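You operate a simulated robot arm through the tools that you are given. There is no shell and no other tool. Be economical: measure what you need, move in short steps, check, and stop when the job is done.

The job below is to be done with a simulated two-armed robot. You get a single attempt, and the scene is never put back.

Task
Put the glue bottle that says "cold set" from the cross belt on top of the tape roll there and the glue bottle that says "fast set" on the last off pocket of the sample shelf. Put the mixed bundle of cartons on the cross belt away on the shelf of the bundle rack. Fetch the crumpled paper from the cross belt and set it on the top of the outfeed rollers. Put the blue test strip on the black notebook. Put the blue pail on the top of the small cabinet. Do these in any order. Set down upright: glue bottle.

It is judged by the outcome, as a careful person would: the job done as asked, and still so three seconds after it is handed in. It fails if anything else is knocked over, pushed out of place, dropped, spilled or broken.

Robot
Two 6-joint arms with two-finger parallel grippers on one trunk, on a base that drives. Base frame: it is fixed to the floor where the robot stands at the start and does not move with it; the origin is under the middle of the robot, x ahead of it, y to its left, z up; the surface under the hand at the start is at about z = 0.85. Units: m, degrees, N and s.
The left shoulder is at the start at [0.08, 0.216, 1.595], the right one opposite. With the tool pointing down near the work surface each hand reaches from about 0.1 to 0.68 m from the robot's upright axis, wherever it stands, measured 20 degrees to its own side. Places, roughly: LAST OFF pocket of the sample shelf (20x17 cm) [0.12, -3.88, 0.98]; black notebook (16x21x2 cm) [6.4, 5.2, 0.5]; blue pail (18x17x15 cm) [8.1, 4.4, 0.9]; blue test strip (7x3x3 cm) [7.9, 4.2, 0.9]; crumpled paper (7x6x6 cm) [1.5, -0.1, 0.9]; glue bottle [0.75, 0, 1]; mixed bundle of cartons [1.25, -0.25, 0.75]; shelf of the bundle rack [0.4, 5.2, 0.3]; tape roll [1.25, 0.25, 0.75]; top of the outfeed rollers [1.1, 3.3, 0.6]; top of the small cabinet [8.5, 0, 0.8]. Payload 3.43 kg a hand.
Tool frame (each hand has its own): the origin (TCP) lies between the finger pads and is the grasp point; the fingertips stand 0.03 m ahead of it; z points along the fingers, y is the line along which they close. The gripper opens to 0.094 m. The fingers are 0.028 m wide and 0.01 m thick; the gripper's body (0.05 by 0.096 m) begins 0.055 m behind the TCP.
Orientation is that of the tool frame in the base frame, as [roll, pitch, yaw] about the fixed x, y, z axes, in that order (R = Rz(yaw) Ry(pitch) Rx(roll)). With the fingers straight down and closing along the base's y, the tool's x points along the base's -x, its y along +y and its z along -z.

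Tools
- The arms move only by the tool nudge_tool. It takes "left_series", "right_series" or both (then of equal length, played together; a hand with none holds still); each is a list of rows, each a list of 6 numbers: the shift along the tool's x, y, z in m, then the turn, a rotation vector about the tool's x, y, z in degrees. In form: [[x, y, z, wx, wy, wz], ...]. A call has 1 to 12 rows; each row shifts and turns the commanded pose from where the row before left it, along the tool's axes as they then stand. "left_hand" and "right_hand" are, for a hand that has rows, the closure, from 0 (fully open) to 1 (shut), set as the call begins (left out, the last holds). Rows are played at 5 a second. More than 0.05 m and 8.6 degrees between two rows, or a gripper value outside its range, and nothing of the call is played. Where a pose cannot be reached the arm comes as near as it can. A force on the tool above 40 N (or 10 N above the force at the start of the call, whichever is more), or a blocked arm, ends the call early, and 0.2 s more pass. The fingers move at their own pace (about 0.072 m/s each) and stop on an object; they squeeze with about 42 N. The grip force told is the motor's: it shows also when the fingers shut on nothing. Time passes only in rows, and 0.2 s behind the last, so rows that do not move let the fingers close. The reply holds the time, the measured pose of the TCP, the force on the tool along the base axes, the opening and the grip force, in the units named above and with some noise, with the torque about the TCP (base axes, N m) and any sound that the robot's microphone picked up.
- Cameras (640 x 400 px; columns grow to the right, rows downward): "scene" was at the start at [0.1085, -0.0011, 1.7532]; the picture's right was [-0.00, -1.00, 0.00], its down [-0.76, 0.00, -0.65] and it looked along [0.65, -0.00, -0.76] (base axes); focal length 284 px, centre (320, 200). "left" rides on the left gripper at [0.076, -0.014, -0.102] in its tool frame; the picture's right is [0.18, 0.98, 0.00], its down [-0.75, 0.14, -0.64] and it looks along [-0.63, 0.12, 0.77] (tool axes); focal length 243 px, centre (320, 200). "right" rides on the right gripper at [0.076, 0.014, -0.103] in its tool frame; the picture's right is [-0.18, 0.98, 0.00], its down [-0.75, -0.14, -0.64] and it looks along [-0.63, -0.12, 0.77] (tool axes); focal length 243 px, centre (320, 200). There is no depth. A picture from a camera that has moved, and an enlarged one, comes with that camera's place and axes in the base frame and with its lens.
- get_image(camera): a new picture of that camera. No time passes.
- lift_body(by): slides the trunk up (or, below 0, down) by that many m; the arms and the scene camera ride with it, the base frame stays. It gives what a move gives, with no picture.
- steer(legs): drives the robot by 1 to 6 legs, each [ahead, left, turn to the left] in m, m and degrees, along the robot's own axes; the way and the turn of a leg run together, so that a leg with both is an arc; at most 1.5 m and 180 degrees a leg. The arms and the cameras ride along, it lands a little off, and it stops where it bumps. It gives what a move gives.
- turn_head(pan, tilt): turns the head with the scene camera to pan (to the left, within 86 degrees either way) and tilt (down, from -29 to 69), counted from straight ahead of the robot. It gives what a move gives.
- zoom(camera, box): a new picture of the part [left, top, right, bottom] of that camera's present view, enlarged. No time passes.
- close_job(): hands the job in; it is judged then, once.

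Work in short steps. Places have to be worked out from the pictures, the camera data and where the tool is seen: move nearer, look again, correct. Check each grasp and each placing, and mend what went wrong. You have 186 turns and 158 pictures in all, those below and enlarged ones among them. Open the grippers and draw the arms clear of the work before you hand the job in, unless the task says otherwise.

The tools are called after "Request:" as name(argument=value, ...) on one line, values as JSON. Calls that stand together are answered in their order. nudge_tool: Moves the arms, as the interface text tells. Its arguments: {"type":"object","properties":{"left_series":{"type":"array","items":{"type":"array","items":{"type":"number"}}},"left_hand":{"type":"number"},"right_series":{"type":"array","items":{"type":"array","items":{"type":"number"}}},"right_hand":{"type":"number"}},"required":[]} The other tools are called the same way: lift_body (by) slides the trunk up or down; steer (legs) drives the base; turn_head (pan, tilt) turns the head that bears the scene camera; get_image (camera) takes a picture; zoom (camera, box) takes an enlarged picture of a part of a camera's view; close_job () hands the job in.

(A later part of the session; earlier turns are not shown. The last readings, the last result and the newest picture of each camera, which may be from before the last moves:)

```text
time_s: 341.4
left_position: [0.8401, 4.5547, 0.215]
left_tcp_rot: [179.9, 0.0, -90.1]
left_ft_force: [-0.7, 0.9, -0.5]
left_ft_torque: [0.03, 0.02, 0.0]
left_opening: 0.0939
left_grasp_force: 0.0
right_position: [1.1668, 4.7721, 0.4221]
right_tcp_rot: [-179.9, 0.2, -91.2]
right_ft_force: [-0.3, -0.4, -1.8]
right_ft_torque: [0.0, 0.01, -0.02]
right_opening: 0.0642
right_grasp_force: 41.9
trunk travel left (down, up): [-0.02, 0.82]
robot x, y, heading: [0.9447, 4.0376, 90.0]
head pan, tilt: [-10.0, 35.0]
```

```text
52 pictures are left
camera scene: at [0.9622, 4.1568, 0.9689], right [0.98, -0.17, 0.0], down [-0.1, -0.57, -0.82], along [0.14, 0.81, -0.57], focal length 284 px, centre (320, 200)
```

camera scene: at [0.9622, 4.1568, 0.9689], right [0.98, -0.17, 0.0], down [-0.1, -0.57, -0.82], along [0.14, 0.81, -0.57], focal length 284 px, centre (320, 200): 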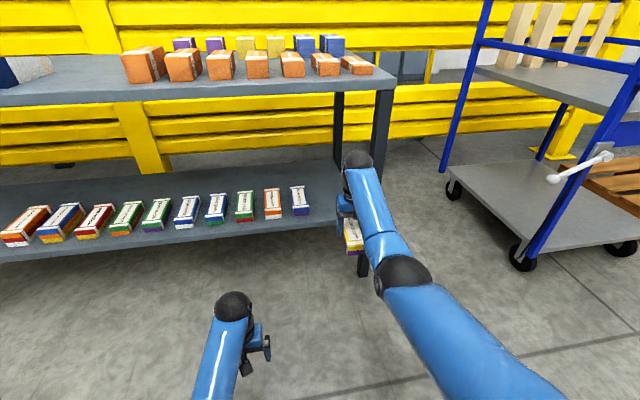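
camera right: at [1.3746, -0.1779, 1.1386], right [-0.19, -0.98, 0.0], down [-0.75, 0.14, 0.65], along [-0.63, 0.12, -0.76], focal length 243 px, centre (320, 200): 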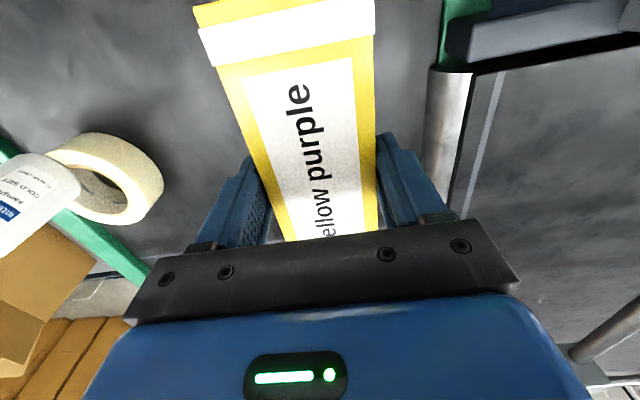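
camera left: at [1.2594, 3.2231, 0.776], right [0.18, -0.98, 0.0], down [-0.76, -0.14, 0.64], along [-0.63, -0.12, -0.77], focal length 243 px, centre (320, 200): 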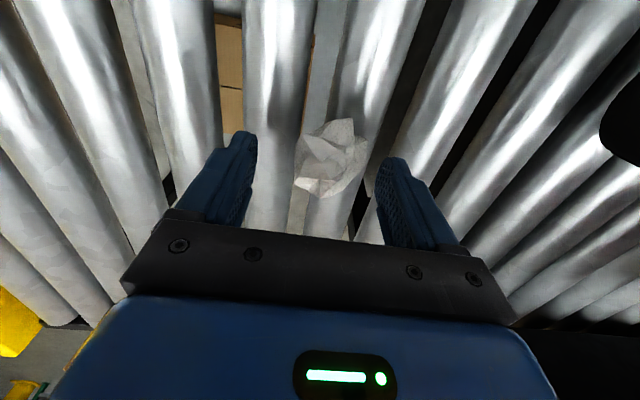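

Good view: the free slot on the lower shelf is x≈1.07–1.25. The wrist ball top is only about z 0.65, so it fits under the top shelf. I drive in 0.27 m.

Request:
steer(legs=[[0.15, 0.008, 0], [0.115, 0, 0]])

Request:
get_image(camera="scene")

Request:
get_image(camera="right")

```text
time_s: 343.5
left_position: [0.8319, 4.821, 0.214]
left_tcp_rot: [179.8, 0.0, -89.8]
left_ft_force: [1.1, 0.5, -0.5]
left_ft_torque: [-0.03, -0.01, 0.03]
left_opening: 0.094
left_grasp_force: 0.1
right_position: [1.1587, 5.0364, 0.4215]
right_tcp_rot: [-180.0, 0.2, -91.2]
right_ft_force: [0.7, -0.2, -2.0]
right_ft_torque: [-0.06, 0.0, 0.01]
right_opening: 0.064
right_grasp_force: 42.6
trunk travel left (down, up): [-0.02, 0.82]
robot x, y, heading: [0.9358, 4.3067, 90.0]
head pan, tilt: [-10.0, 35.0]
```

```text
51 pictures are left
camera scene: at [0.9544, 4.4217, 0.9688], right [0.98, -0.17, 0.0], down [-0.1, -0.57, -0.82], along [0.14, 0.81, -0.57], focal length 284 px, centre (320, 200)
```

scene: 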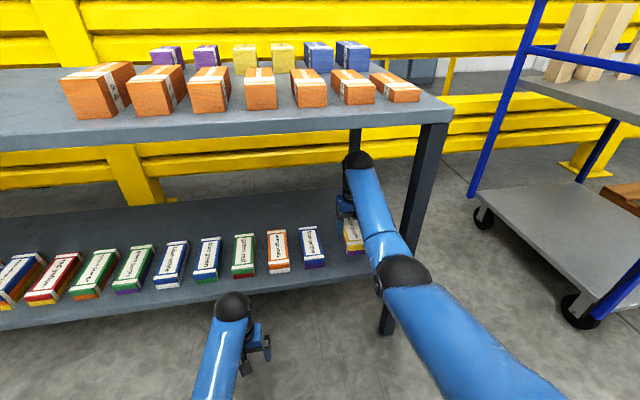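

```text
50 pictures are left
camera right: at [1.1417, 4.9597, 0.5242], right [-0.98, 0.2, 0.0], down [0.16, 0.75, 0.64], along [0.13, 0.63, -0.76], focal length 243 px, centre (320, 200)
```

right: 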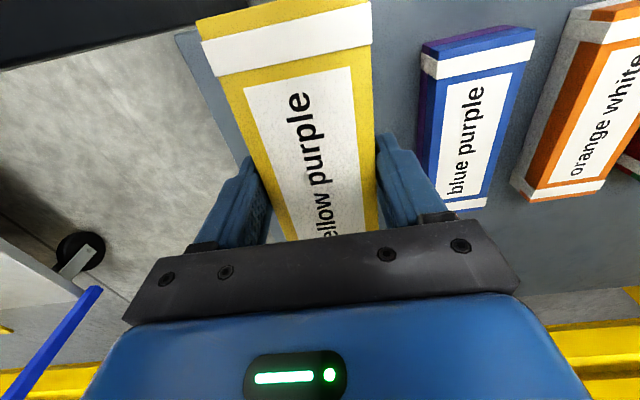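

The bundle is centred in the slot (1.076–1.251) but its front end is flush with the shelf's front. I drive 0.035 m further in, then lower.

Request:
steer(legs=[[0.035, 0, 0]])

Request:
nudge_tool(right_series=[[0, 0, 0.03, 0, 0, 0], [0, 0, 0.025, 0, 0, 0], [0, 0, 0.01, 0, 0, 0], [0, 0, 0, 0, 0, 0]])

Request:
get_image(camera="right")

```text
time_s: 344.4
left_position: [0.8313, 4.8546, 0.213]
left_tcp_rot: [179.9, -0.2, -90.0]
left_ft_force: [-0.5, 0.8, -0.2]
left_ft_torque: [-0.05, 0.01, -0.01]
left_opening: 0.0942
left_grasp_force: 0.2
right_position: [1.1587, 5.0726, 0.4222]
right_tcp_rot: [179.9, 0.2, -91.3]
right_ft_force: [0.2, 0.5, -2.5]
right_ft_torque: [-0.04, -0.02, 0.0]
right_opening: 0.0638
right_grasp_force: 41.8
trunk travel left (down, up): [-0.02, 0.82]
robot x, y, heading: [0.9395, 4.3424, 90.2]
head pan, tilt: [-10.0, 35.0]
```

```text
time_s: 345.4
left_position: [0.8325, 4.8554, 0.2136]
left_tcp_rot: [179.9, -0.1, -89.9]
left_ft_force: [-0.6, 0.6, -0.4]
left_ft_torque: [-0.03, 0.0, -0.01]
left_opening: 0.0941
left_grasp_force: 0.0
right_position: [1.1591, 5.0712, 0.3591]
right_tcp_rot: [180.0, 0.2, -91.3]
right_ft_force: [0.6, -0.2, -1.8]
right_ft_torque: [-0.01, -0.03, 0.01]
right_opening: 0.0639
right_grasp_force: 42.3
trunk travel left (down, up): [-0.02, 0.82]
robot x, y, heading: [0.9404, 4.3395, 90.1]
head pan, tilt: [-10.0, 35.0]
```

```text
49 pictures are left
camera right: at [1.1419, 4.9947, 0.4596], right [-0.98, 0.2, 0.0], down [0.16, 0.75, 0.64], along [0.13, 0.63, -0.76], focal length 243 px, centre (320, 200)
```

right: 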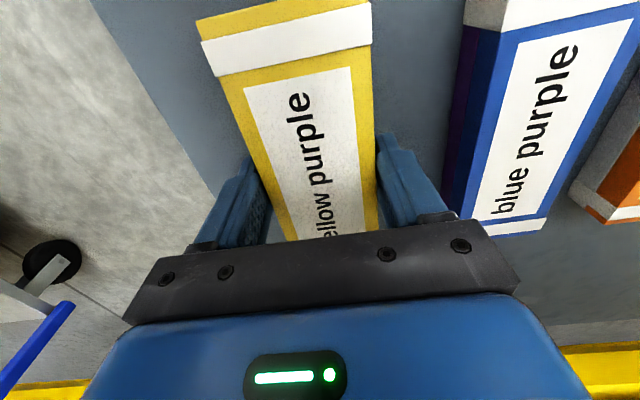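

Still free; about 2 cm to go. I lower in small steps until contact.

Request:
nudge_tool(right_series=[[0, 0, 0.008, 0, 0, 0], [0, 0, 0.006, 0, 0, 0], [0, 0, 0.005, 0, 0, 0], [0, 0, 0.004, 0, 0, 0]])

```text
time_s: 346.4
left_position: [0.8316, 4.8545, 0.2163]
left_tcp_rot: [-180.0, 0.2, -90.0]
left_ft_force: [-0.2, 0.5, 0.6]
left_ft_torque: [0.02, -0.02, 0.04]
left_opening: 0.0941
left_grasp_force: 0.0
right_position: [1.1578, 5.0729, 0.3367]
right_tcp_rot: [180.0, 0.4, -91.2]
right_ft_force: [-1.6, -5.0, 16.5]
right_ft_torque: [-1.23, -0.06, -0.09]
right_opening: 0.0641
right_grasp_force: 42.1
trunk travel left (down, up): [-0.02, 0.82]
robot x, y, heading: [0.939, 4.3369, 89.9]
head pan, tilt: [-10.0, 35.0]
```

Contact at z 0.337. I open the hand and check.

Request:
nudge_tool(right_series=[[0, 0, 0, 0, 0, 0], [0, 0, 0, 0, 0, 0], [0, 0, 0, 0, 0, 0]], right_hand=0)

Request:
nudge_tool(right_series=[[0, 0, -0.03, 0, 0, 0], [0, 0, -0.04, 0, 0, 0], [0, 0, 0, 0, 0, 0]])

Request:
get_image(camera="right")

```text
time_s: 347.2
left_position: [0.8318, 4.8557, 0.215]
left_tcp_rot: [179.9, -0.1, -89.9]
left_ft_force: [-0.7, 0.6, -1.0]
left_ft_torque: [0.03, -0.02, 0.03]
left_opening: 0.094
left_grasp_force: 0.0
right_position: [1.1589, 5.0717, 0.334]
right_tcp_rot: [-180.0, 0.1, -91.2]
right_ft_force: [-0.8, -0.2, 0.6]
right_ft_torque: [-0.04, 0.0, -0.01]
right_opening: 0.0942
right_grasp_force: 0.0
trunk travel left (down, up): [-0.02, 0.82]
robot x, y, heading: [0.9394, 4.3387, 90.2]
head pan, tilt: [-10.0, 35.0]
```

```text
time_s: 348.0
left_position: [0.8322, 4.8549, 0.2136]
left_tcp_rot: [179.9, 0.0, -89.9]
left_ft_force: [-0.1, -0.4, 0.4]
left_ft_torque: [-0.02, 0.04, 0.01]
left_opening: 0.094
left_grasp_force: 0.1
right_position: [1.1576, 5.071, 0.4049]
right_tcp_rot: [-180.0, 0.2, -91.2]
right_ft_force: [-0.6, 0.2, -0.6]
right_ft_torque: [-0.01, 0.0, -0.01]
right_opening: 0.0942
right_grasp_force: 0.2
trunk travel left (down, up): [-0.02, 0.82]
robot x, y, heading: [0.9407, 4.3368, 89.9]
head pan, tilt: [-10.0, 35.0]
```

```text
48 pictures are left
camera right: at [1.1407, 4.9938, 0.5072], right [-0.98, 0.2, 0.0], down [0.16, 0.75, 0.64], along [0.13, 0.63, -0.76], focal length 243 px, centre (320, 200)
```

right: 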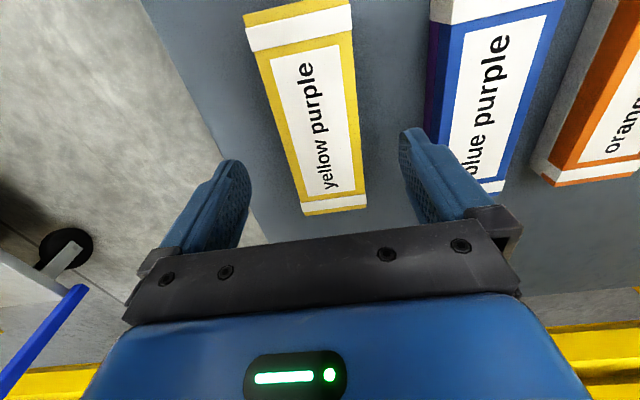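

The bundle lies neatly on the shelf. I back out and raise the trunk.

Request:
steer(legs=[[-0.3, 0, 0]])

Request:
lift_body(by=0.4)

Request:
lift_body(by=0.4)

Request:
steer(legs=[[0, 0, -90]])

Request:
turn_head(pan=5, tilt=15)

Request:
get_image(camera="scene")

```text
time_s: 350.0
left_position: [0.8351, 4.5602, 0.2143]
left_tcp_rot: [179.9, 0.1, -90.2]
left_ft_force: [0.8, 0.0, 0.9]
left_ft_torque: [-0.01, 0.02, 0.02]
left_opening: 0.0941
left_grasp_force: 0.1
right_position: [1.1611, 4.7732, 0.4061]
right_tcp_rot: [179.9, 0.3, -91.4]
right_ft_force: [0.3, -0.2, 0.3]
right_ft_torque: [0.01, -0.01, -0.01]
right_opening: 0.094
right_grasp_force: 0.1
trunk travel left (down, up): [-0.02, 0.82]
robot x, y, heading: [0.9398, 4.0419, 89.9]
head pan, tilt: [-10.0, 35.0]
```

```text
time_s: 353.9
left_position: [0.8335, 4.5602, 0.6146]
left_tcp_rot: [179.9, -0.1, -90.1]
left_ft_force: [-0.6, -0.2, -1.0]
left_ft_torque: [0.0, 0.0, 0.03]
left_opening: 0.094
left_grasp_force: 0.1
right_position: [1.1594, 4.7749, 0.8043]
right_tcp_rot: [180.0, 0.2, -91.4]
right_ft_force: [-0.2, 0.0, 0.4]
right_ft_torque: [-0.04, 0.0, 0.01]
right_opening: 0.094
right_grasp_force: 0.0
trunk travel left (down, up): [-0.42, 0.42]
robot x, y, heading: [0.9355, 4.0441, 89.7]
head pan, tilt: [-10.0, 35.0]
```

```text
time_s: 357.7
left_position: [0.8332, 4.5599, 1.0138]
left_tcp_rot: [180.0, 0.0, -90.2]
left_ft_force: [0.5, -1.2, -0.4]
left_ft_torque: [0.01, -0.02, 0.02]
left_opening: 0.0938
left_grasp_force: 0.0
right_position: [1.1594, 4.7734, 1.2052]
right_tcp_rot: [-180.0, 0.2, -91.3]
right_ft_force: [-0.2, -0.4, 0.2]
right_ft_torque: [-0.01, 0.0, 0.0]
right_opening: 0.0941
right_grasp_force: 0.0
trunk travel left (down, up): [-0.82, 0.02]
robot x, y, heading: [0.9398, 4.0461, 89.9]
head pan, tilt: [-10.0, 35.0]
```

```text
time_s: 361.9
left_position: [1.4513, 4.1601, 1.0144]
left_tcp_rot: [179.9, -0.1, -179.0]
left_ft_force: [0.2, 0.1, 0.0]
left_ft_torque: [0.02, 0.04, 0.02]
left_opening: 0.0941
left_grasp_force: 0.1
right_position: [1.6731, 3.8368, 1.2047]
right_tcp_rot: [180.0, 0.2, 179.8]
right_ft_force: [1.0, 0.0, -0.2]
right_ft_torque: [0.01, 0.02, 0.02]
right_opening: 0.0941
right_grasp_force: 0.0
trunk travel left (down, up): [-0.82, 0.02]
robot x, y, heading: [0.9378, 4.0457, 1.2]
head pan, tilt: [-10.0, 35.0]
```

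```text
time_s: 362.7
left_position: [1.4521, 4.159, 1.0149]
left_tcp_rot: [179.8, -0.1, -179.0]
left_ft_force: [0.5, -1.1, -0.3]
left_ft_torque: [-0.01, -0.03, 0.01]
left_opening: 0.094
left_grasp_force: 0.1
right_position: [1.6723, 3.8352, 1.2049]
right_tcp_rot: [-179.9, 0.2, 179.7]
right_ft_force: [1.2, -0.1, 0.7]
right_ft_torque: [0.01, 0.01, 0.0]
right_opening: 0.0944
right_grasp_force: 0.1
trunk travel left (down, up): [-0.82, 0.02]
robot x, y, heading: [0.939, 4.0433, 0.8]
head pan, tilt: [5.0, 15.0]
```

```text
47 pictures are left
camera scene: at [1.0623, 4.0531, 1.8009], right [0.1, -0.99, 0.0], down [-0.26, -0.03, -0.97], along [0.96, 0.1, -0.26], focal length 284 px, centre (320, 200)
```

scene: 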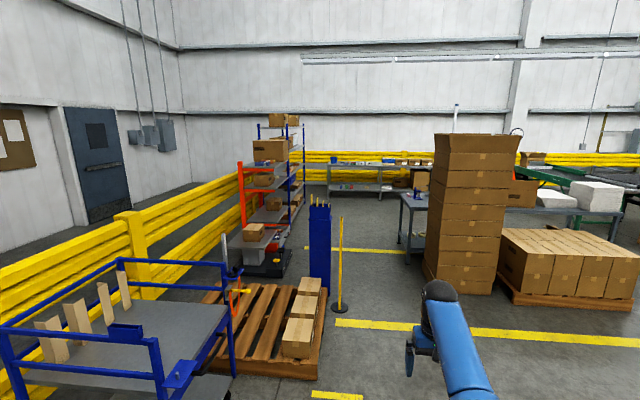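

The corridor runs between the stanchion (3.5, 4.1) and carton stack (4.2, 3.1). I drive along y≈3.6.

Request:
steer(legs=[[1.0, -0.25, -0.8], [1.1, -0.2, 0], [1.3, 0, 0]])

Request:
get_image(camera="scene")

```text
time_s: 379.4
left_position: [4.8248, 3.7038, 1.0148]
left_tcp_rot: [179.9, 0.1, -178.2]
left_ft_force: [-0.3, 0.3, 0.3]
left_ft_torque: [-0.01, -0.02, 0.02]
left_opening: 0.0942
left_grasp_force: 0.0
right_position: [5.0502, 3.3826, 1.2059]
right_tcp_rot: [-180.0, 0.2, -179.5]
right_ft_force: [-0.5, 0.5, 0.0]
right_ft_torque: [0.0, 0.0, 0.02]
right_opening: 0.0939
right_grasp_force: 0.1
trunk travel left (down, up): [-0.82, 0.02]
robot x, y, heading: [4.3099, 3.5808, 1.8]
head pan, tilt: [5.0, 15.0]
```

```text
46 pictures are left
camera scene: at [4.436, 3.5915, 1.8011], right [0.12, -0.99, 0.0], down [-0.26, -0.03, -0.97], along [0.96, 0.11, -0.26], focal length 284 px, centre (320, 200)
```

scene: 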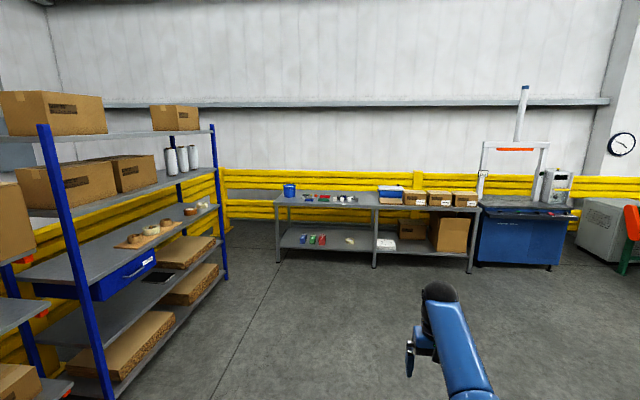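

I see the blue pail on the far table and a black notebook on the blue rack's shelf. I zoom on both.

Request:
zoom(camera="scene", box=[265, 170, 395, 255])

Request:
zoom(camera="scene", box=[90, 230, 250, 330])

```text
4.71 times, centred on (330, 212) of scene
camera zoom: at [4.436, 3.5915, 1.8011], right [0.12, -0.99, 0.0], down [-0.26, -0.03, -0.97], along [0.96, 0.11, -0.26], focal length 1338 px, centre (273, 141)
```

zoom: 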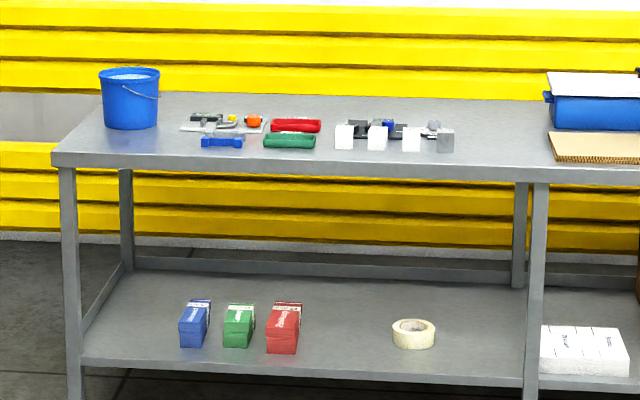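

```text
4.00 times, centred on (170, 280) of scene
camera zoom: at [4.436, 3.5915, 1.8011], right [0.12, -0.99, 0.0], down [-0.26, -0.03, -0.97], along [0.96, 0.11, -0.26], focal length 1138 px, centre (920, -120)
```

zoom: 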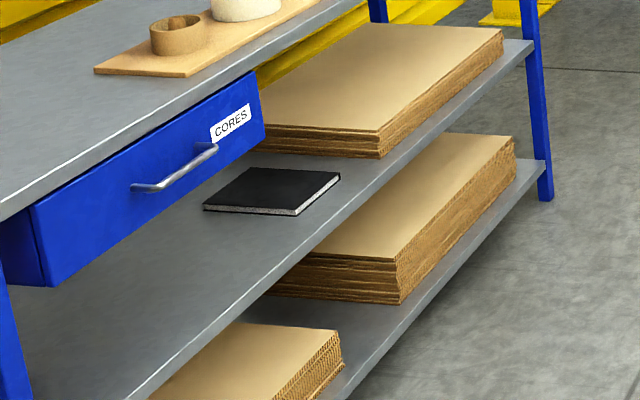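

The strip is near (7.88, 4.12) on the table (z≈0.85), the pail near (8.02, 4.41), the notebook near (6.45, 5.23) on a z≈0.5 shelf. I drive to about (7.1, 4.05).

Request:
steer(legs=[[1.4, 0.2, -1.8], [1.35, 0.25, 0]])

Request:
turn_head(pan=5, tilt=40)

Request:
get_image(camera="scene")

```text
time_s: 392.8
left_position: [7.5599, 4.0896, 1.0155]
left_tcp_rot: [179.9, 0.0, 178.5]
left_ft_force: [0.1, 0.3, -0.3]
left_ft_torque: [-0.01, -0.03, -0.03]
left_opening: 0.0942
left_grasp_force: 0.1
right_position: [7.7669, 3.7578, 1.2065]
right_tcp_rot: [180.0, 0.2, 177.4]
right_ft_force: [0.8, -0.4, 0.3]
right_ft_torque: [-0.01, -0.04, 0.01]
right_opening: 0.0939
right_grasp_force: 0.1
trunk travel left (down, up): [-0.82, 0.02]
robot x, y, heading: [7.0441, 3.9989, -1.4]
head pan, tilt: [5.0, 15.0]
```

```text
time_s: 393.7
left_position: [7.5616, 4.0889, 1.0145]
left_tcp_rot: [179.9, -0.2, 178.5]
left_ft_force: [-0.3, 0.1, 0.3]
left_ft_torque: [-0.03, 0.01, 0.0]
left_opening: 0.094
left_grasp_force: 0.0
right_position: [7.768, 3.7572, 1.2048]
right_tcp_rot: [-180.0, 0.3, 177.3]
right_ft_force: [-0.5, -0.1, 0.4]
right_ft_torque: [-0.01, -0.01, -0.01]
right_opening: 0.0939
right_grasp_force: 0.1
trunk travel left (down, up): [-0.82, 0.02]
robot x, y, heading: [7.0406, 3.9984, -1.3]
head pan, tilt: [5.0, 40.0]
```

```text
43 pictures are left
camera scene: at [7.1588, 3.9999, 1.7614], right [0.06, -1.0, 0.0], down [-0.64, -0.04, -0.77], along [0.76, 0.05, -0.64], focal length 284 px, centre (320, 200)
```

scene: 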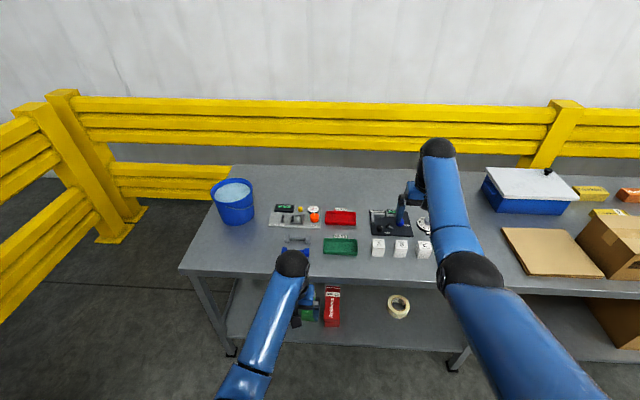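

The pail looks filled with liquid, so I'll handle it carefully later. I zoom in on the strip area.

Request:
zoom(camera="scene", box=[200, 170, 370, 270])

```text
3.76 times, centred on (285, 220) of scene
camera zoom: at [7.1588, 3.9999, 1.7614], right [0.06, -1.0, 0.0], down [-0.64, -0.04, -0.77], along [0.76, 0.05, -0.64], focal length 1071 px, centre (452, 125)
```

zoom: 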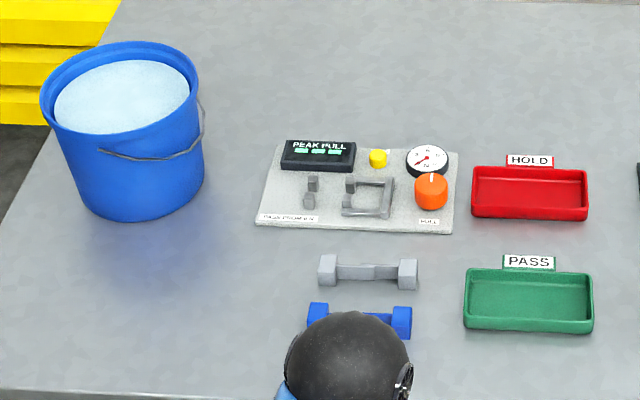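

The blue strip is the dumbbell at about (7.891, 4.148), lying along y. I rotate the left hand 88° to close along x across its thin middle, and drive 0.2 m forward.

Request:
nudge_tool(left_series=[[0, 0, 0, 0, 0, 8], [0, 0, 0, 0, 0, 8], [0, 0, 0, 0, 0, 8], [0, 0, 0, 0, 0, 8], [0, 0, 0, 0, 0, 8], [0, 0, 0, 0, 0, 8], [0, 0, 0, 0, 0, 8], [0, 0, 0, 0, 0, 8], [0, 0, 0, 0, 0, 8], [0, 0, 0, 0, 0, 8], [0, 0, 0, 0, 0, 8]], left_hand=0.25)

Request:
steer(legs=[[0.22, 0, 1.4]])

Request:
lift_body(by=-0.08)

Request:
get_image(camera="left")

```text
time_s: 396.1
left_position: [7.5613, 4.0885, 1.0148]
left_tcp_rot: [180.0, -0.1, 90.4]
left_ft_force: [-0.2, 0.0, -0.2]
left_ft_torque: [0.03, -0.04, 0.0]
left_opening: 0.0705
left_grasp_force: 0.1
right_position: [7.7685, 3.7571, 1.2049]
right_tcp_rot: [179.9, 0.1, 177.3]
right_ft_force: [-0.1, -0.2, 0.4]
right_ft_torque: [0.02, -0.03, 0.01]
right_opening: 0.0941
right_grasp_force: 0.1
trunk travel left (down, up): [-0.82, 0.02]
robot x, y, heading: [7.0426, 3.9954, -1.3]
head pan, tilt: [5.0, 40.0]
```

```text
time_s: 397.8
left_position: [7.7783, 4.0961, 1.0164]
left_tcp_rot: [179.8, -0.1, 91.9]
left_ft_force: [0.1, -0.4, 1.2]
left_ft_torque: [-0.01, -0.02, 0.03]
left_opening: 0.0705
left_grasp_force: 0.1
right_position: [7.9909, 3.7714, 1.2098]
right_tcp_rot: [-180.0, 0.5, 178.6]
right_ft_force: [-1.0, 0.4, 0.7]
right_ft_torque: [0.02, -0.01, -0.02]
right_opening: 0.0942
right_grasp_force: 0.1
trunk travel left (down, up): [-0.82, 0.02]
robot x, y, heading: [7.2684, 3.9921, -0.2]
head pan, tilt: [5.0, 40.0]
```

```text
time_s: 399.0
left_position: [7.782, 4.0964, 0.9348]
left_tcp_rot: [-180.0, -0.1, 91.8]
left_ft_force: [-0.3, 0.9, 0.5]
left_ft_torque: [0.0, 0.0, -0.01]
left_opening: 0.0706
left_grasp_force: 0.1
right_position: [7.9956, 3.7707, 1.1251]
right_tcp_rot: [-179.8, 0.3, 178.6]
right_ft_force: [-1.1, 1.1, 0.7]
right_ft_torque: [-0.01, 0.01, -0.02]
right_opening: 0.0939
right_grasp_force: 0.0
trunk travel left (down, up): [-0.74, 0.1]
robot x, y, heading: [7.2659, 3.9936, -0.1]
head pan, tilt: [5.0, 40.0]
```

```text
41 pictures are left
camera left: at [7.7659, 4.1719, 1.0365], right [0.98, 0.21, 0.0], down [0.17, -0.75, 0.64], along [0.14, -0.63, -0.77], focal length 243 px, centre (320, 200)
```

left: 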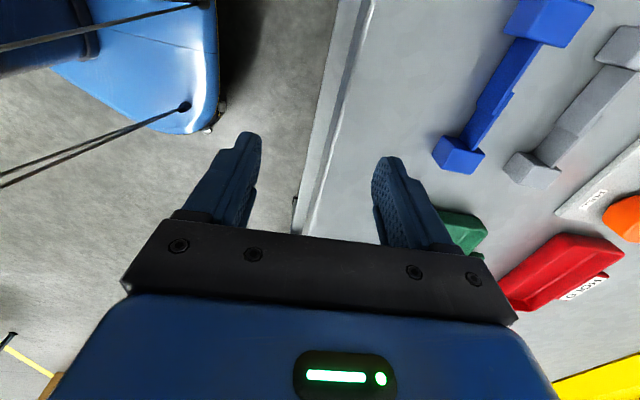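

Strip runs y 4.10–4.19 at x 7.895, its grey twin starts near x 7.94. I narrow the opening to 0.05 and move over its middle, then check before descending.

Request:
nudge_tool(left_series=[[0.012, 0.029, 0, 0, 0, 0], [0.012, 0.029, 0, 0, 0, 0], [0.012, 0.029, 0, 0, 0, 0], [0.011, 0.0285, 0, 0, 0, 0], [0, 0, 0, 0, 0, 0]], left_hand=0.47)

Request:
get_image(camera="left")

```text
time_s: 400.2
left_position: [7.8979, 4.144, 0.9329]
left_tcp_rot: [-180.0, 0.0, 91.8]
left_ft_force: [0.3, 0.3, 0.4]
left_ft_torque: [0.01, -0.01, 0.01]
left_opening: 0.0498
left_grasp_force: 0.1
right_position: [7.9969, 3.7703, 1.1249]
right_tcp_rot: [180.0, 0.2, 178.6]
right_ft_force: [0.3, -0.1, 0.3]
right_ft_torque: [-0.02, -0.01, -0.01]
right_opening: 0.0943
right_grasp_force: 0.1
trunk travel left (down, up): [-0.74, 0.1]
robot x, y, heading: [7.2649, 3.9922, -0.3]
head pan, tilt: [5.0, 40.0]
```

```text
40 pictures are left
camera left: at [7.8823, 4.2205, 1.0353], right [0.98, 0.21, 0.0], down [0.17, -0.75, 0.64], along [0.14, -0.63, -0.77], focal length 243 px, centre (320, 200)
```

left: 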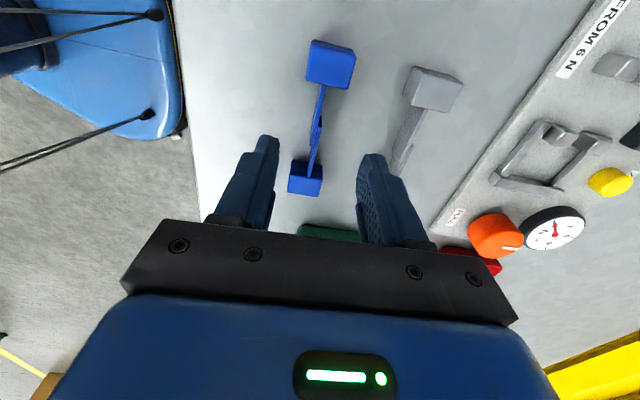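

The thin middle is at (7.8955, 4.154). I fine-tune and descend to z 0.884.

Request:
nudge_tool(left_series=[[0.01, -0.0025, 0.02, 0, 0, 0], [0, 0, 0.018, 0, 0, 0], [0, 0, 0.01, 0, 0, 0], [0, 0, 0, 0, 0, 0]])

Request:
get_image(camera="left")

```text
time_s: 401.2
left_position: [7.8937, 4.1562, 0.8855]
left_tcp_rot: [-179.9, -0.1, 91.8]
left_ft_force: [0.5, -0.5, 0.3]
left_ft_torque: [-0.02, 0.02, 0.0]
left_opening: 0.0497
left_grasp_force: 0.0
right_position: [7.9972, 3.7703, 1.1249]
right_tcp_rot: [180.0, 0.2, 178.6]
right_ft_force: [0.3, 0.5, 0.2]
right_ft_torque: [-0.01, -0.01, 0.01]
right_opening: 0.094
right_grasp_force: 0.2
trunk travel left (down, up): [-0.74, 0.1]
robot x, y, heading: [7.2674, 3.9939, -0.2]
head pan, tilt: [5.0, 40.0]
```

```text
39 pictures are left
camera left: at [7.8768, 4.2308, 0.9883], right [0.98, 0.21, 0.0], down [0.17, -0.75, 0.64], along [0.14, -0.63, -0.77], focal length 243 px, centre (320, 200)
```

left: 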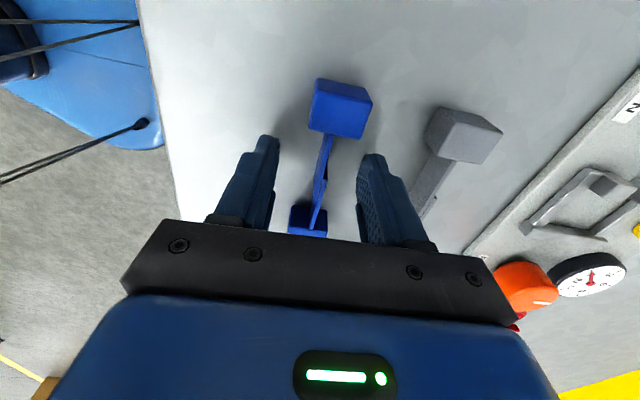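

Well straddled. I close and then lift with the trunk.

Request:
nudge_tool(left_series=[[0, 0, 0, 0, 0, 0], [0, 0, 0, 0, 0, 0], [0, 0, 0, 0, 0, 0], [0, 0, 0, 0, 0, 0]], left_hand=1)

Request:
lift_body(by=0.1)

Request:
get_image(camera="left")

```text
time_s: 402.2
left_position: [7.8929, 4.1554, 0.8853]
left_tcp_rot: [-179.9, 0.0, 91.7]
left_ft_force: [0.0, 0.5, -0.1]
left_ft_torque: [-0.01, 0.01, 0.03]
left_opening: 0.0043
left_grasp_force: 38.7
right_position: [7.9961, 3.7701, 1.1248]
right_tcp_rot: [-180.0, 0.2, 178.7]
right_ft_force: [-0.2, 0.4, 0.7]
right_ft_torque: [0.0, -0.02, -0.02]
right_opening: 0.0939
right_grasp_force: 0.0
trunk travel left (down, up): [-0.74, 0.1]
robot x, y, heading: [7.2651, 3.9938, -0.3]
head pan, tilt: [5.0, 40.0]
```

```text
time_s: 403.5
left_position: [7.8934, 4.1553, 0.9852]
left_tcp_rot: [-179.8, 0.0, 91.7]
left_ft_force: [0.0, 0.2, -0.5]
left_ft_torque: [-0.01, -0.02, 0.01]
left_opening: 0.0043
left_grasp_force: 38.5
right_position: [7.9957, 3.771, 1.2259]
right_tcp_rot: [179.9, 0.1, 178.6]
right_ft_force: [0.0, 0.1, -0.5]
right_ft_torque: [-0.02, 0.0, -0.01]
right_opening: 0.094
right_grasp_force: 0.1
trunk travel left (down, up): [-0.84, 0.0]
robot x, y, heading: [7.2668, 3.9948, -0.4]
head pan, tilt: [5.0, 40.0]
```

```text
38 pictures are left
camera left: at [7.8769, 4.2308, 1.0884], right [0.98, 0.21, 0.0], down [0.17, -0.75, 0.64], along [0.14, -0.63, -0.77], focal length 243 px, centre (320, 200)
```

left: 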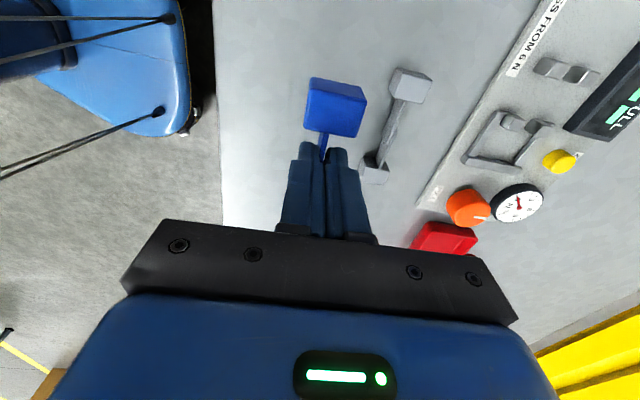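

The strip is held. I back away to x≈6.66 and turn to face the rack with the notebook.

Request:
steer(legs=[[-0.61, 0, 0], [0, 0, 90.3]])

Request:
lift_body(by=-0.4)

Request:
turn_head(pan=10, tilt=25)

Request:
get_image(camera="scene")

```text
time_s: 410.7
left_position: [6.4897, 4.6175, 0.9857]
left_tcp_rot: [-179.9, -0.2, -178.9]
left_ft_force: [0.4, 0.1, -1.3]
left_ft_torque: [0.02, -0.01, 0.0]
left_opening: 0.0043
left_grasp_force: 38.9
right_position: [6.8769, 4.7147, 1.2253]
right_tcp_rot: [-179.9, 0.2, -92.1]
right_ft_force: [0.7, 0.6, 0.2]
right_ft_torque: [-0.02, -0.04, 0.03]
right_opening: 0.0937
right_grasp_force: 0.0
trunk travel left (down, up): [-0.84, 0.0]
robot x, y, heading: [6.6473, 3.9876, 89.0]
head pan, tilt: [5.0, 40.0]
```

```text
time_s: 414.5
left_position: [6.4904, 4.6153, 0.5865]
left_tcp_rot: [-179.9, -0.2, -178.8]
left_ft_force: [-0.2, -0.6, -0.1]
left_ft_torque: [-0.02, -0.02, 0.03]
left_opening: 0.004
left_grasp_force: 38.8
right_position: [6.8764, 4.7151, 0.8251]
right_tcp_rot: [180.0, 0.2, -92.1]
right_ft_force: [1.6, 0.0, 0.0]
right_ft_torque: [0.02, 0.01, 0.02]
right_opening: 0.0939
right_grasp_force: 0.1
trunk travel left (down, up): [-0.44, 0.4]
robot x, y, heading: [6.644, 3.9886, 89.3]
head pan, tilt: [5.0, 40.0]
```

```text
time_s: 415.3
left_position: [6.4898, 4.6157, 0.5857]
left_tcp_rot: [-179.8, -0.2, -178.8]
left_ft_force: [-0.7, 0.5, 0.6]
left_ft_torque: [0.01, 0.01, -0.02]
left_opening: 0.0044
left_grasp_force: 38.8
right_position: [6.8767, 4.715, 0.8255]
right_tcp_rot: [-180.0, 0.2, -92.1]
right_ft_force: [0.2, -0.2, 0.7]
right_ft_torque: [0.0, 0.0, -0.03]
right_opening: 0.0941
right_grasp_force: 0.1
trunk travel left (down, up): [-0.44, 0.4]
robot x, y, heading: [6.6478, 3.989, 89.2]
head pan, tilt: [10.0, 25.0]
```

```text
37 pictures are left
camera scene: at [6.6321, 4.1081, 1.4046], right [0.99, 0.16, 0.0], down [0.07, -0.42, -0.91], along [-0.14, 0.89, -0.42], focal length 284 px, centre (320, 200)
```

scene: 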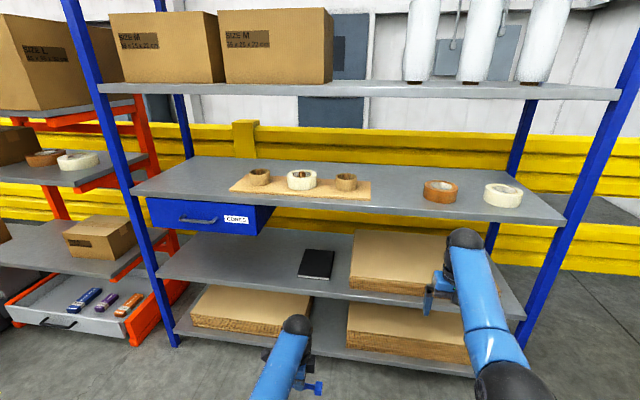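

Upper shelf underside ≈0.92, notebook at (6.44, 5.20) on the shelf at ≈0.51. I retract the right hand, lower the trunk 0.26 m more, and raise/extend the left hand so its forearm is nearly level.

Request:
nudge_tool(right_series=[[0.037, 0, 0.031, 0, 0, 0], [0.037, 0, 0.031, 0, 0, 0], [0.037, 0, 0.031, 0, 0, 0], [0.037, 0, 0.031, 0, 0, 0], [0.037, 0, 0.031, 0, 0, 0], [0.037, 0, 0.031, 0, 0, 0]])

Request:
lift_body(by=-0.26)

Request:
nudge_tool(left_series=[[0, 0.03, -0.02, 0, 0, 0], [0, 0.03, -0.03, 0, 0, 0], [0, 0.03, -0.03, 0, 0, 0], [0, 0.015, -0.04, 0, 0, 0], [0, 0.01, -0.045, 0, 0, 0], [0, 0, -0.045, 0, 0, 0], [0, 0, -0.045, 0, 0, 0], [0, 0, -0.03, 0, 0, 0]])

Request:
get_image(camera="scene")

```text
time_s: 416.7
left_position: [6.49, 4.6155, 0.587]
left_tcp_rot: [179.9, 0.0, -178.8]
left_ft_force: [0.9, 0.1, -0.1]
left_ft_torque: [0.03, 0.03, 0.0]
left_opening: 0.0043
left_grasp_force: 38.9
right_position: [6.8677, 4.4929, 0.638]
right_tcp_rot: [-179.9, 0.3, -92.1]
right_ft_force: [0.5, 0.5, 0.1]
right_ft_torque: [-0.02, 0.01, -0.01]
right_opening: 0.0936
right_grasp_force: 0.0
trunk travel left (down, up): [-0.44, 0.4]
robot x, y, heading: [6.6484, 3.9873, 89.1]
head pan, tilt: [10.0, 25.0]
```

```text
time_s: 419.4
left_position: [6.4898, 4.6151, 0.3261]
left_tcp_rot: [180.0, -0.1, -178.9]
left_ft_force: [0.2, -0.3, -0.8]
left_ft_torque: [-0.01, 0.03, -0.01]
left_opening: 0.0041
left_grasp_force: 38.7
right_position: [6.867, 4.4939, 0.3782]
right_tcp_rot: [-179.9, 0.2, -92.1]
right_ft_force: [0.5, -0.1, 0.6]
right_ft_torque: [-0.03, 0.02, 0.02]
right_opening: 0.0938
right_grasp_force: 0.0
trunk travel left (down, up): [-0.18, 0.66]
robot x, y, heading: [6.6444, 3.9888, 89.2]
head pan, tilt: [10.0, 25.0]
```

```text
time_s: 421.2
left_position: [6.4912, 4.7319, 0.6116]
left_tcp_rot: [-180.0, -0.1, -178.8]
left_ft_force: [-0.5, 0.7, -0.7]
left_ft_torque: [0.0, -0.02, 0.0]
left_opening: 0.0044
left_grasp_force: 38.3
right_position: [6.8689, 4.4945, 0.3771]
right_tcp_rot: [180.0, 0.2, -92.1]
right_ft_force: [-0.7, 0.4, -0.4]
right_ft_torque: [-0.03, -0.01, 0.02]
right_opening: 0.0939
right_grasp_force: 0.1
trunk travel left (down, up): [-0.18, 0.66]
robot x, y, heading: [6.6429, 3.9871, 89.1]
head pan, tilt: [10.0, 25.0]
```

```text
36 pictures are left
camera scene: at [6.6321, 4.1076, 1.1447], right [0.99, 0.16, 0.0], down [0.07, -0.42, -0.91], along [-0.14, 0.89, -0.42], focal length 284 px, centre (320, 200)
```

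scene: 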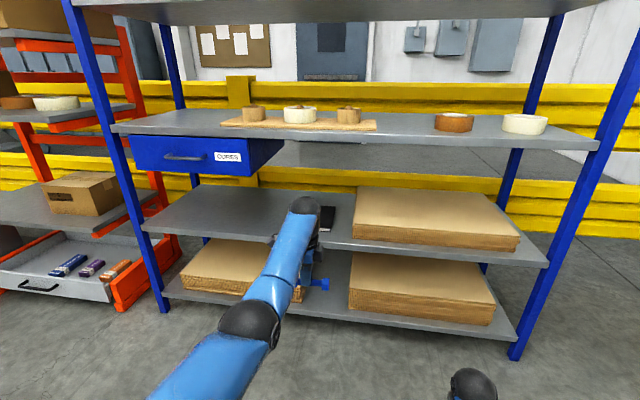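

Clear. I drive in 0.30 m with a 0.055 m shift left, then look again.

Request:
steer(legs=[[0.3, 0.055, 0]])

Request:
get_image(camera="scene")

Request:
get_image(camera="left")

```text
time_s: 423.2
left_position: [6.4405, 5.0316, 0.6115]
left_tcp_rot: [-179.9, -0.1, -178.9]
left_ft_force: [-0.3, 0.7, 0.1]
left_ft_torque: [0.0, 0.0, 0.02]
left_opening: 0.0041
left_grasp_force: 38.4
right_position: [6.8193, 4.7932, 0.3765]
right_tcp_rot: [179.9, 0.3, -92.1]
right_ft_force: [0.8, -0.4, -0.4]
right_ft_torque: [-0.04, -0.02, 0.0]
right_opening: 0.0941
right_grasp_force: 0.0
trunk travel left (down, up): [-0.18, 0.66]
robot x, y, heading: [6.595, 4.2903, 88.9]
head pan, tilt: [10.0, 25.0]
```

```text
35 pictures are left
camera scene: at [6.5813, 4.4085, 1.1446], right [0.99, 0.16, 0.0], down [0.07, -0.42, -0.91], along [-0.14, 0.89, -0.42], focal length 284 px, centre (320, 200)
```

scene: 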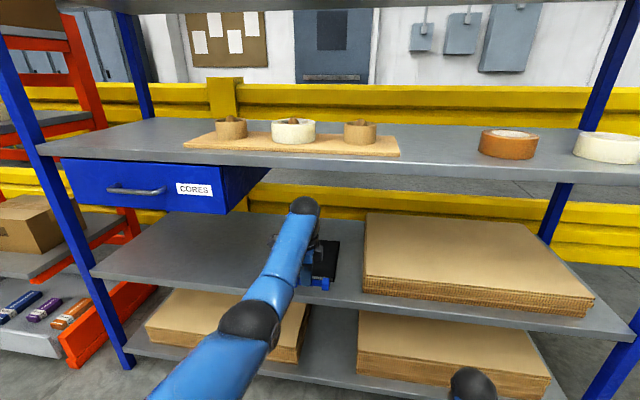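

```text
34 pictures are left
camera left: at [6.3666, 5.0162, 0.7135], right [-0.2, 0.98, 0.0], down [0.75, 0.16, 0.64], along [0.63, 0.13, -0.77], focal length 243 px, centre (320, 200)
```

left: 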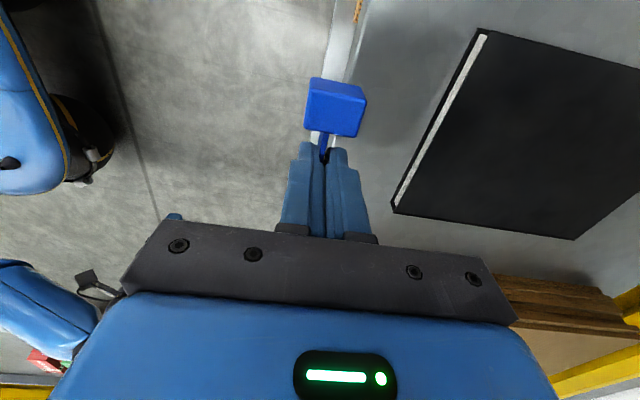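

Notebook is x 6.36–6.51, y 5.12–5.33; the strip must go +0.18 m in y. I drive 0.15 m and extend the arm the rest.

Request:
steer(legs=[[0.15, 0, 0]])

Request:
nudge_tool(left_series=[[0, 0.03, 0, 0, 0, 0], [0, 0, 0.02, 0, 0, 0]])

Request:
get_image(camera="left")

Request:
get_image(camera="scene")

```text
time_s: 424.6
left_position: [6.4433, 5.1811, 0.6105]
left_tcp_rot: [-180.0, -0.1, -178.8]
left_ft_force: [0.0, 0.3, -0.6]
left_ft_torque: [0.0, 0.02, -0.01]
left_opening: 0.0042
left_grasp_force: 38.8
right_position: [6.8188, 4.9425, 0.3765]
right_tcp_rot: [-180.0, 0.1, -92.2]
right_ft_force: [0.0, 0.5, -0.7]
right_ft_torque: [-0.01, -0.01, 0.0]
right_opening: 0.0942
right_grasp_force: 0.0
trunk travel left (down, up): [-0.18, 0.66]
robot x, y, heading: [6.5942, 4.4374, 89.2]
head pan, tilt: [10.0, 25.0]
```

```text
time_s: 425.2
left_position: [6.4413, 5.1984, 0.5891]
left_tcp_rot: [180.0, -0.1, -178.8]
left_ft_force: [0.0, 0.4, -0.6]
left_ft_torque: [-0.03, -0.03, -0.02]
left_opening: 0.0044
left_grasp_force: 39.0
left hand out of reach, approached as far as the arm can: row 1
right_position: [6.8197, 4.942, 0.376]
right_tcp_rot: [180.0, 0.2, -92.0]
right_ft_force: [0.4, 0.3, 0.3]
right_ft_torque: [0.0, 0.04, 0.01]
right_opening: 0.0938
right_grasp_force: 0.0
trunk travel left (down, up): [-0.18, 0.66]
robot x, y, heading: [6.5934, 4.4389, 89.0]
head pan, tilt: [10.0, 25.0]
```

```text
33 pictures are left
camera left: at [6.3666, 5.1825, 0.6928], right [-0.2, 0.98, 0.0], down [0.75, 0.16, 0.64], along [0.63, 0.13, -0.77], focal length 243 px, centre (320, 200)
```

left: 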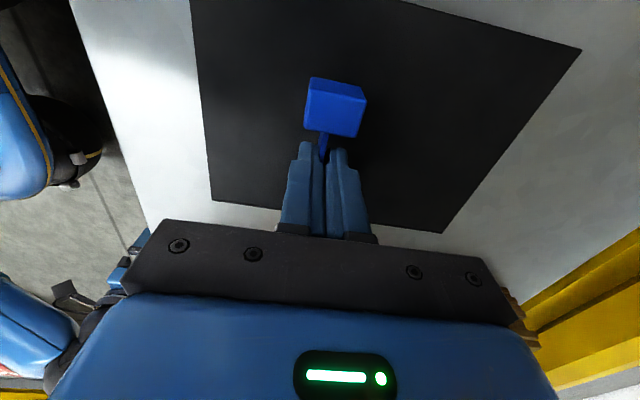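

```text
32 pictures are left
camera scene: at [6.5834, 4.5568, 1.1447], right [0.99, 0.16, 0.0], down [0.07, -0.42, -0.91], along [-0.14, 0.89, -0.42], focal length 284 px, centre (320, 200)
```

scene: 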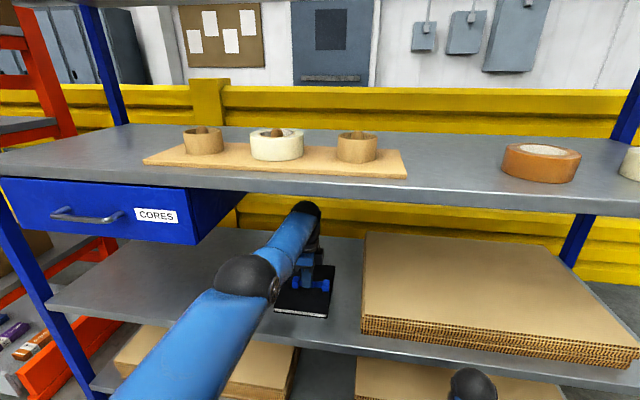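

The strip is well over the notebook. I lower in small steps to contact.

Request:
nudge_tool(left_series=[[0, 0, 0.008, 0, 0, 0], [0, 0, 0.006, 0, 0, 0], [0, 0, 0.005, 0, 0, 0], [0, 0, 0.004, 0, 0, 0]])

```text
time_s: 426.2
left_position: [6.443, 5.1971, 0.5735]
left_tcp_rot: [179.6, -0.2, -178.8]
left_ft_force: [-2.1, -0.2, 17.2]
left_ft_torque: [-0.06, -0.19, -0.04]
left_opening: 0.0043
left_grasp_force: 39.3
right_position: [6.819, 4.9405, 0.379]
right_tcp_rot: [179.9, 0.3, -92.1]
right_ft_force: [-0.1, 0.6, 0.0]
right_ft_torque: [0.02, 0.0, -0.02]
right_opening: 0.0939
right_grasp_force: 0.1
trunk travel left (down, up): [-0.18, 0.66]
robot x, y, heading: [6.6002, 4.4379, 89.2]
head pan, tilt: [10.0, 25.0]
```

Contact at z 0.5735. I open part-way, then rise straight up a little.

Request:
nudge_tool(left_series=[[0, 0, 0, 0, 0, 0], [0, 0, 0, 0, 0, 0]], left_hand=0.6)

Request:
nudge_tool(left_series=[[0, 0, -0.02, 0, 0, 0], [0, 0, -0.03, 0, 0, 0], [0, 0, 0, 0, 0, 0]])

Request:
get_image(camera="left")

```text
time_s: 426.8
left_position: [6.4442, 5.1981, 0.5693]
left_tcp_rot: [179.9, -0.2, -178.8]
left_ft_force: [0.4, -0.1, 0.3]
left_ft_torque: [0.01, 0.02, 0.01]
left_opening: 0.0375
left_grasp_force: 0.1
right_position: [6.8202, 4.9423, 0.3775]
right_tcp_rot: [179.9, 0.2, -92.1]
right_ft_force: [0.0, -0.5, 0.0]
right_ft_torque: [0.0, 0.01, -0.01]
right_opening: 0.0942
right_grasp_force: 0.0
trunk travel left (down, up): [-0.18, 0.66]
robot x, y, heading: [6.5957, 4.4352, 89.2]
head pan, tilt: [10.0, 25.0]
```

```text
time_s: 427.6
left_position: [6.4436, 5.1989, 0.6193]
left_tcp_rot: [-179.8, -0.1, -178.9]
left_ft_force: [0.3, 0.0, 0.8]
left_ft_torque: [0.0, 0.05, 0.04]
left_opening: 0.0376
left_grasp_force: 0.0
right_position: [6.8196, 4.9429, 0.3761]
right_tcp_rot: [180.0, 0.2, -92.1]
right_ft_force: [-0.6, 0.1, 0.7]
right_ft_torque: [0.01, 0.0, 0.0]
right_opening: 0.0939
right_grasp_force: 0.0
trunk travel left (down, up): [-0.18, 0.66]
robot x, y, heading: [6.5965, 4.433, 89.1]
head pan, tilt: [10.0, 25.0]
```

```text
31 pictures are left
camera left: at [6.3689, 5.1833, 0.7223], right [-0.2, 0.98, 0.0], down [0.75, 0.16, 0.64], along [0.63, 0.13, -0.77], focal length 243 px, centre (320, 200)
```

left: 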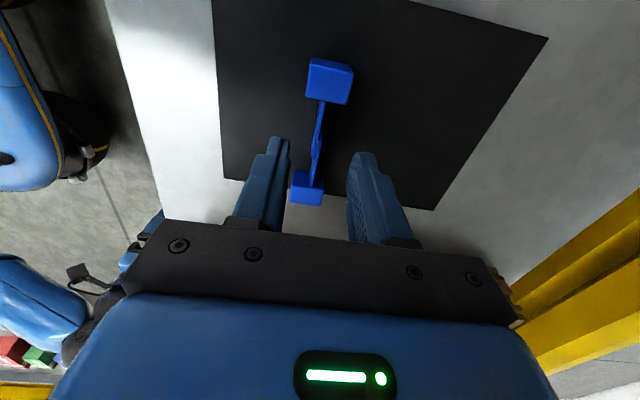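

The strip lies flat, fully on the notebook. I back out, raise the trunk and return the left hand to its normal turn.

Request:
steer(legs=[[-0.45, 0, 0]])

Request:
lift_body(by=0.4)

Request:
lift_body(by=0.16)

Request:
nudge_tool(left_series=[[0, 0, 0, 0, 0, -8], [0, 0, 0, 0, 0, -8], [0, 0, 0, 0, 0, -8], [0, 0, 0, 0, 0, -8], [0, 0, 0, 0, 0, -8], [0, 0, 0, 0, 0, -8], [0, 0, 0, 0, 0, -8], [0, 0, 0, 0, 0, -8], [0, 0, 0, 0, 0, -8], [0, 0, 0, 0, 0, -8], [0, 0, 0, 0, 0, -8]], left_hand=0)

Request:
zoom(camera="scene", box=[240, 180, 400, 300])

```text
time_s: 430.3
left_position: [6.4311, 4.7451, 0.6216]
left_tcp_rot: [-180.0, -0.2, -178.1]
left_ft_force: [0.3, -0.3, 0.2]
left_ft_torque: [0.0, 0.01, 0.0]
left_opening: 0.0375
left_grasp_force: 0.0
right_position: [6.8094, 4.4951, 0.3775]
right_tcp_rot: [-180.0, 0.2, -91.3]
right_ft_force: [0.3, -0.4, -0.4]
right_ft_torque: [-0.04, 0.04, 0.03]
right_opening: 0.0939
right_grasp_force: 0.1
trunk travel left (down, up): [-0.18, 0.66]
robot x, y, heading: [6.5922, 3.9852, 90.0]
head pan, tilt: [10.0, 25.0]
```

```text
time_s: 434.2
left_position: [6.43, 4.7461, 1.0202]
left_tcp_rot: [-179.9, -0.1, -178.1]
left_ft_force: [-0.4, 0.6, 0.6]
left_ft_torque: [-0.02, -0.02, 0.0]
left_opening: 0.0376
left_grasp_force: 0.1
right_position: [6.8103, 4.4946, 0.7776]
right_tcp_rot: [180.0, 0.1, -91.4]
right_ft_force: [-0.4, -0.2, 0.0]
right_ft_torque: [0.0, 0.0, -0.02]
right_opening: 0.0938
right_grasp_force: 0.0
trunk travel left (down, up): [-0.58, 0.26]
robot x, y, heading: [6.5937, 3.9817, 89.5]
head pan, tilt: [10.0, 25.0]
```

```text
time_s: 436.0
left_position: [6.4304, 4.7471, 1.1789]
left_tcp_rot: [180.0, -0.1, -178.1]
left_ft_force: [-0.3, -0.3, -0.1]
left_ft_torque: [-0.05, -0.02, 0.01]
left_opening: 0.0376
left_grasp_force: 0.1
right_position: [6.8099, 4.494, 0.9367]
right_tcp_rot: [179.9, 0.2, -91.4]
right_ft_force: [-0.3, 0.4, 0.1]
right_ft_torque: [0.0, 0.03, -0.01]
right_opening: 0.0938
right_grasp_force: 0.0
trunk travel left (down, up): [-0.74, 0.1]
robot x, y, heading: [6.5929, 3.9844, 89.8]
head pan, tilt: [10.0, 25.0]
```

```text
time_s: 438.4
left_position: [6.4308, 4.7452, 1.1794]
left_tcp_rot: [179.9, -0.1, -89.9]
left_ft_force: [0.1, 0.4, -0.8]
left_ft_torque: [-0.01, -0.02, 0.04]
left_opening: 0.0941
left_grasp_force: 0.1
right_position: [6.8091, 4.4953, 0.9373]
right_tcp_rot: [-180.0, 0.2, -91.3]
right_ft_force: [0.6, 0.3, -0.8]
right_ft_torque: [0.02, 0.01, 0.02]
right_opening: 0.0941
right_grasp_force: 0.1
trunk travel left (down, up): [-0.74, 0.1]
robot x, y, heading: [6.5931, 3.9879, 89.7]
head pan, tilt: [10.0, 25.0]
```

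```text
3.33 times, centred on (320, 240) of scene
camera zoom: at [6.5784, 4.106, 1.7047], right [0.98, 0.17, 0.0], down [0.07, -0.42, -0.91], along [-0.16, 0.89, -0.42], focal length 948 px, centre (320, 67)
```

zoom: 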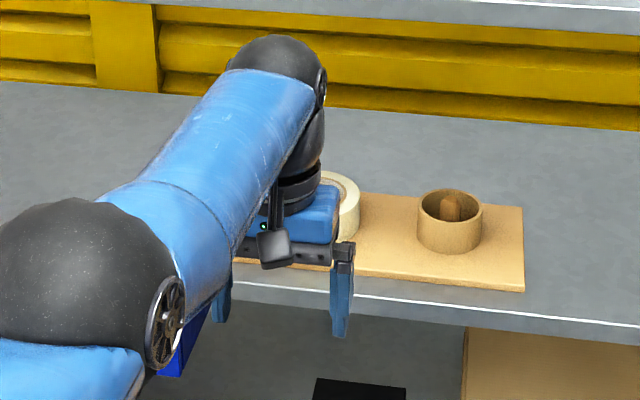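

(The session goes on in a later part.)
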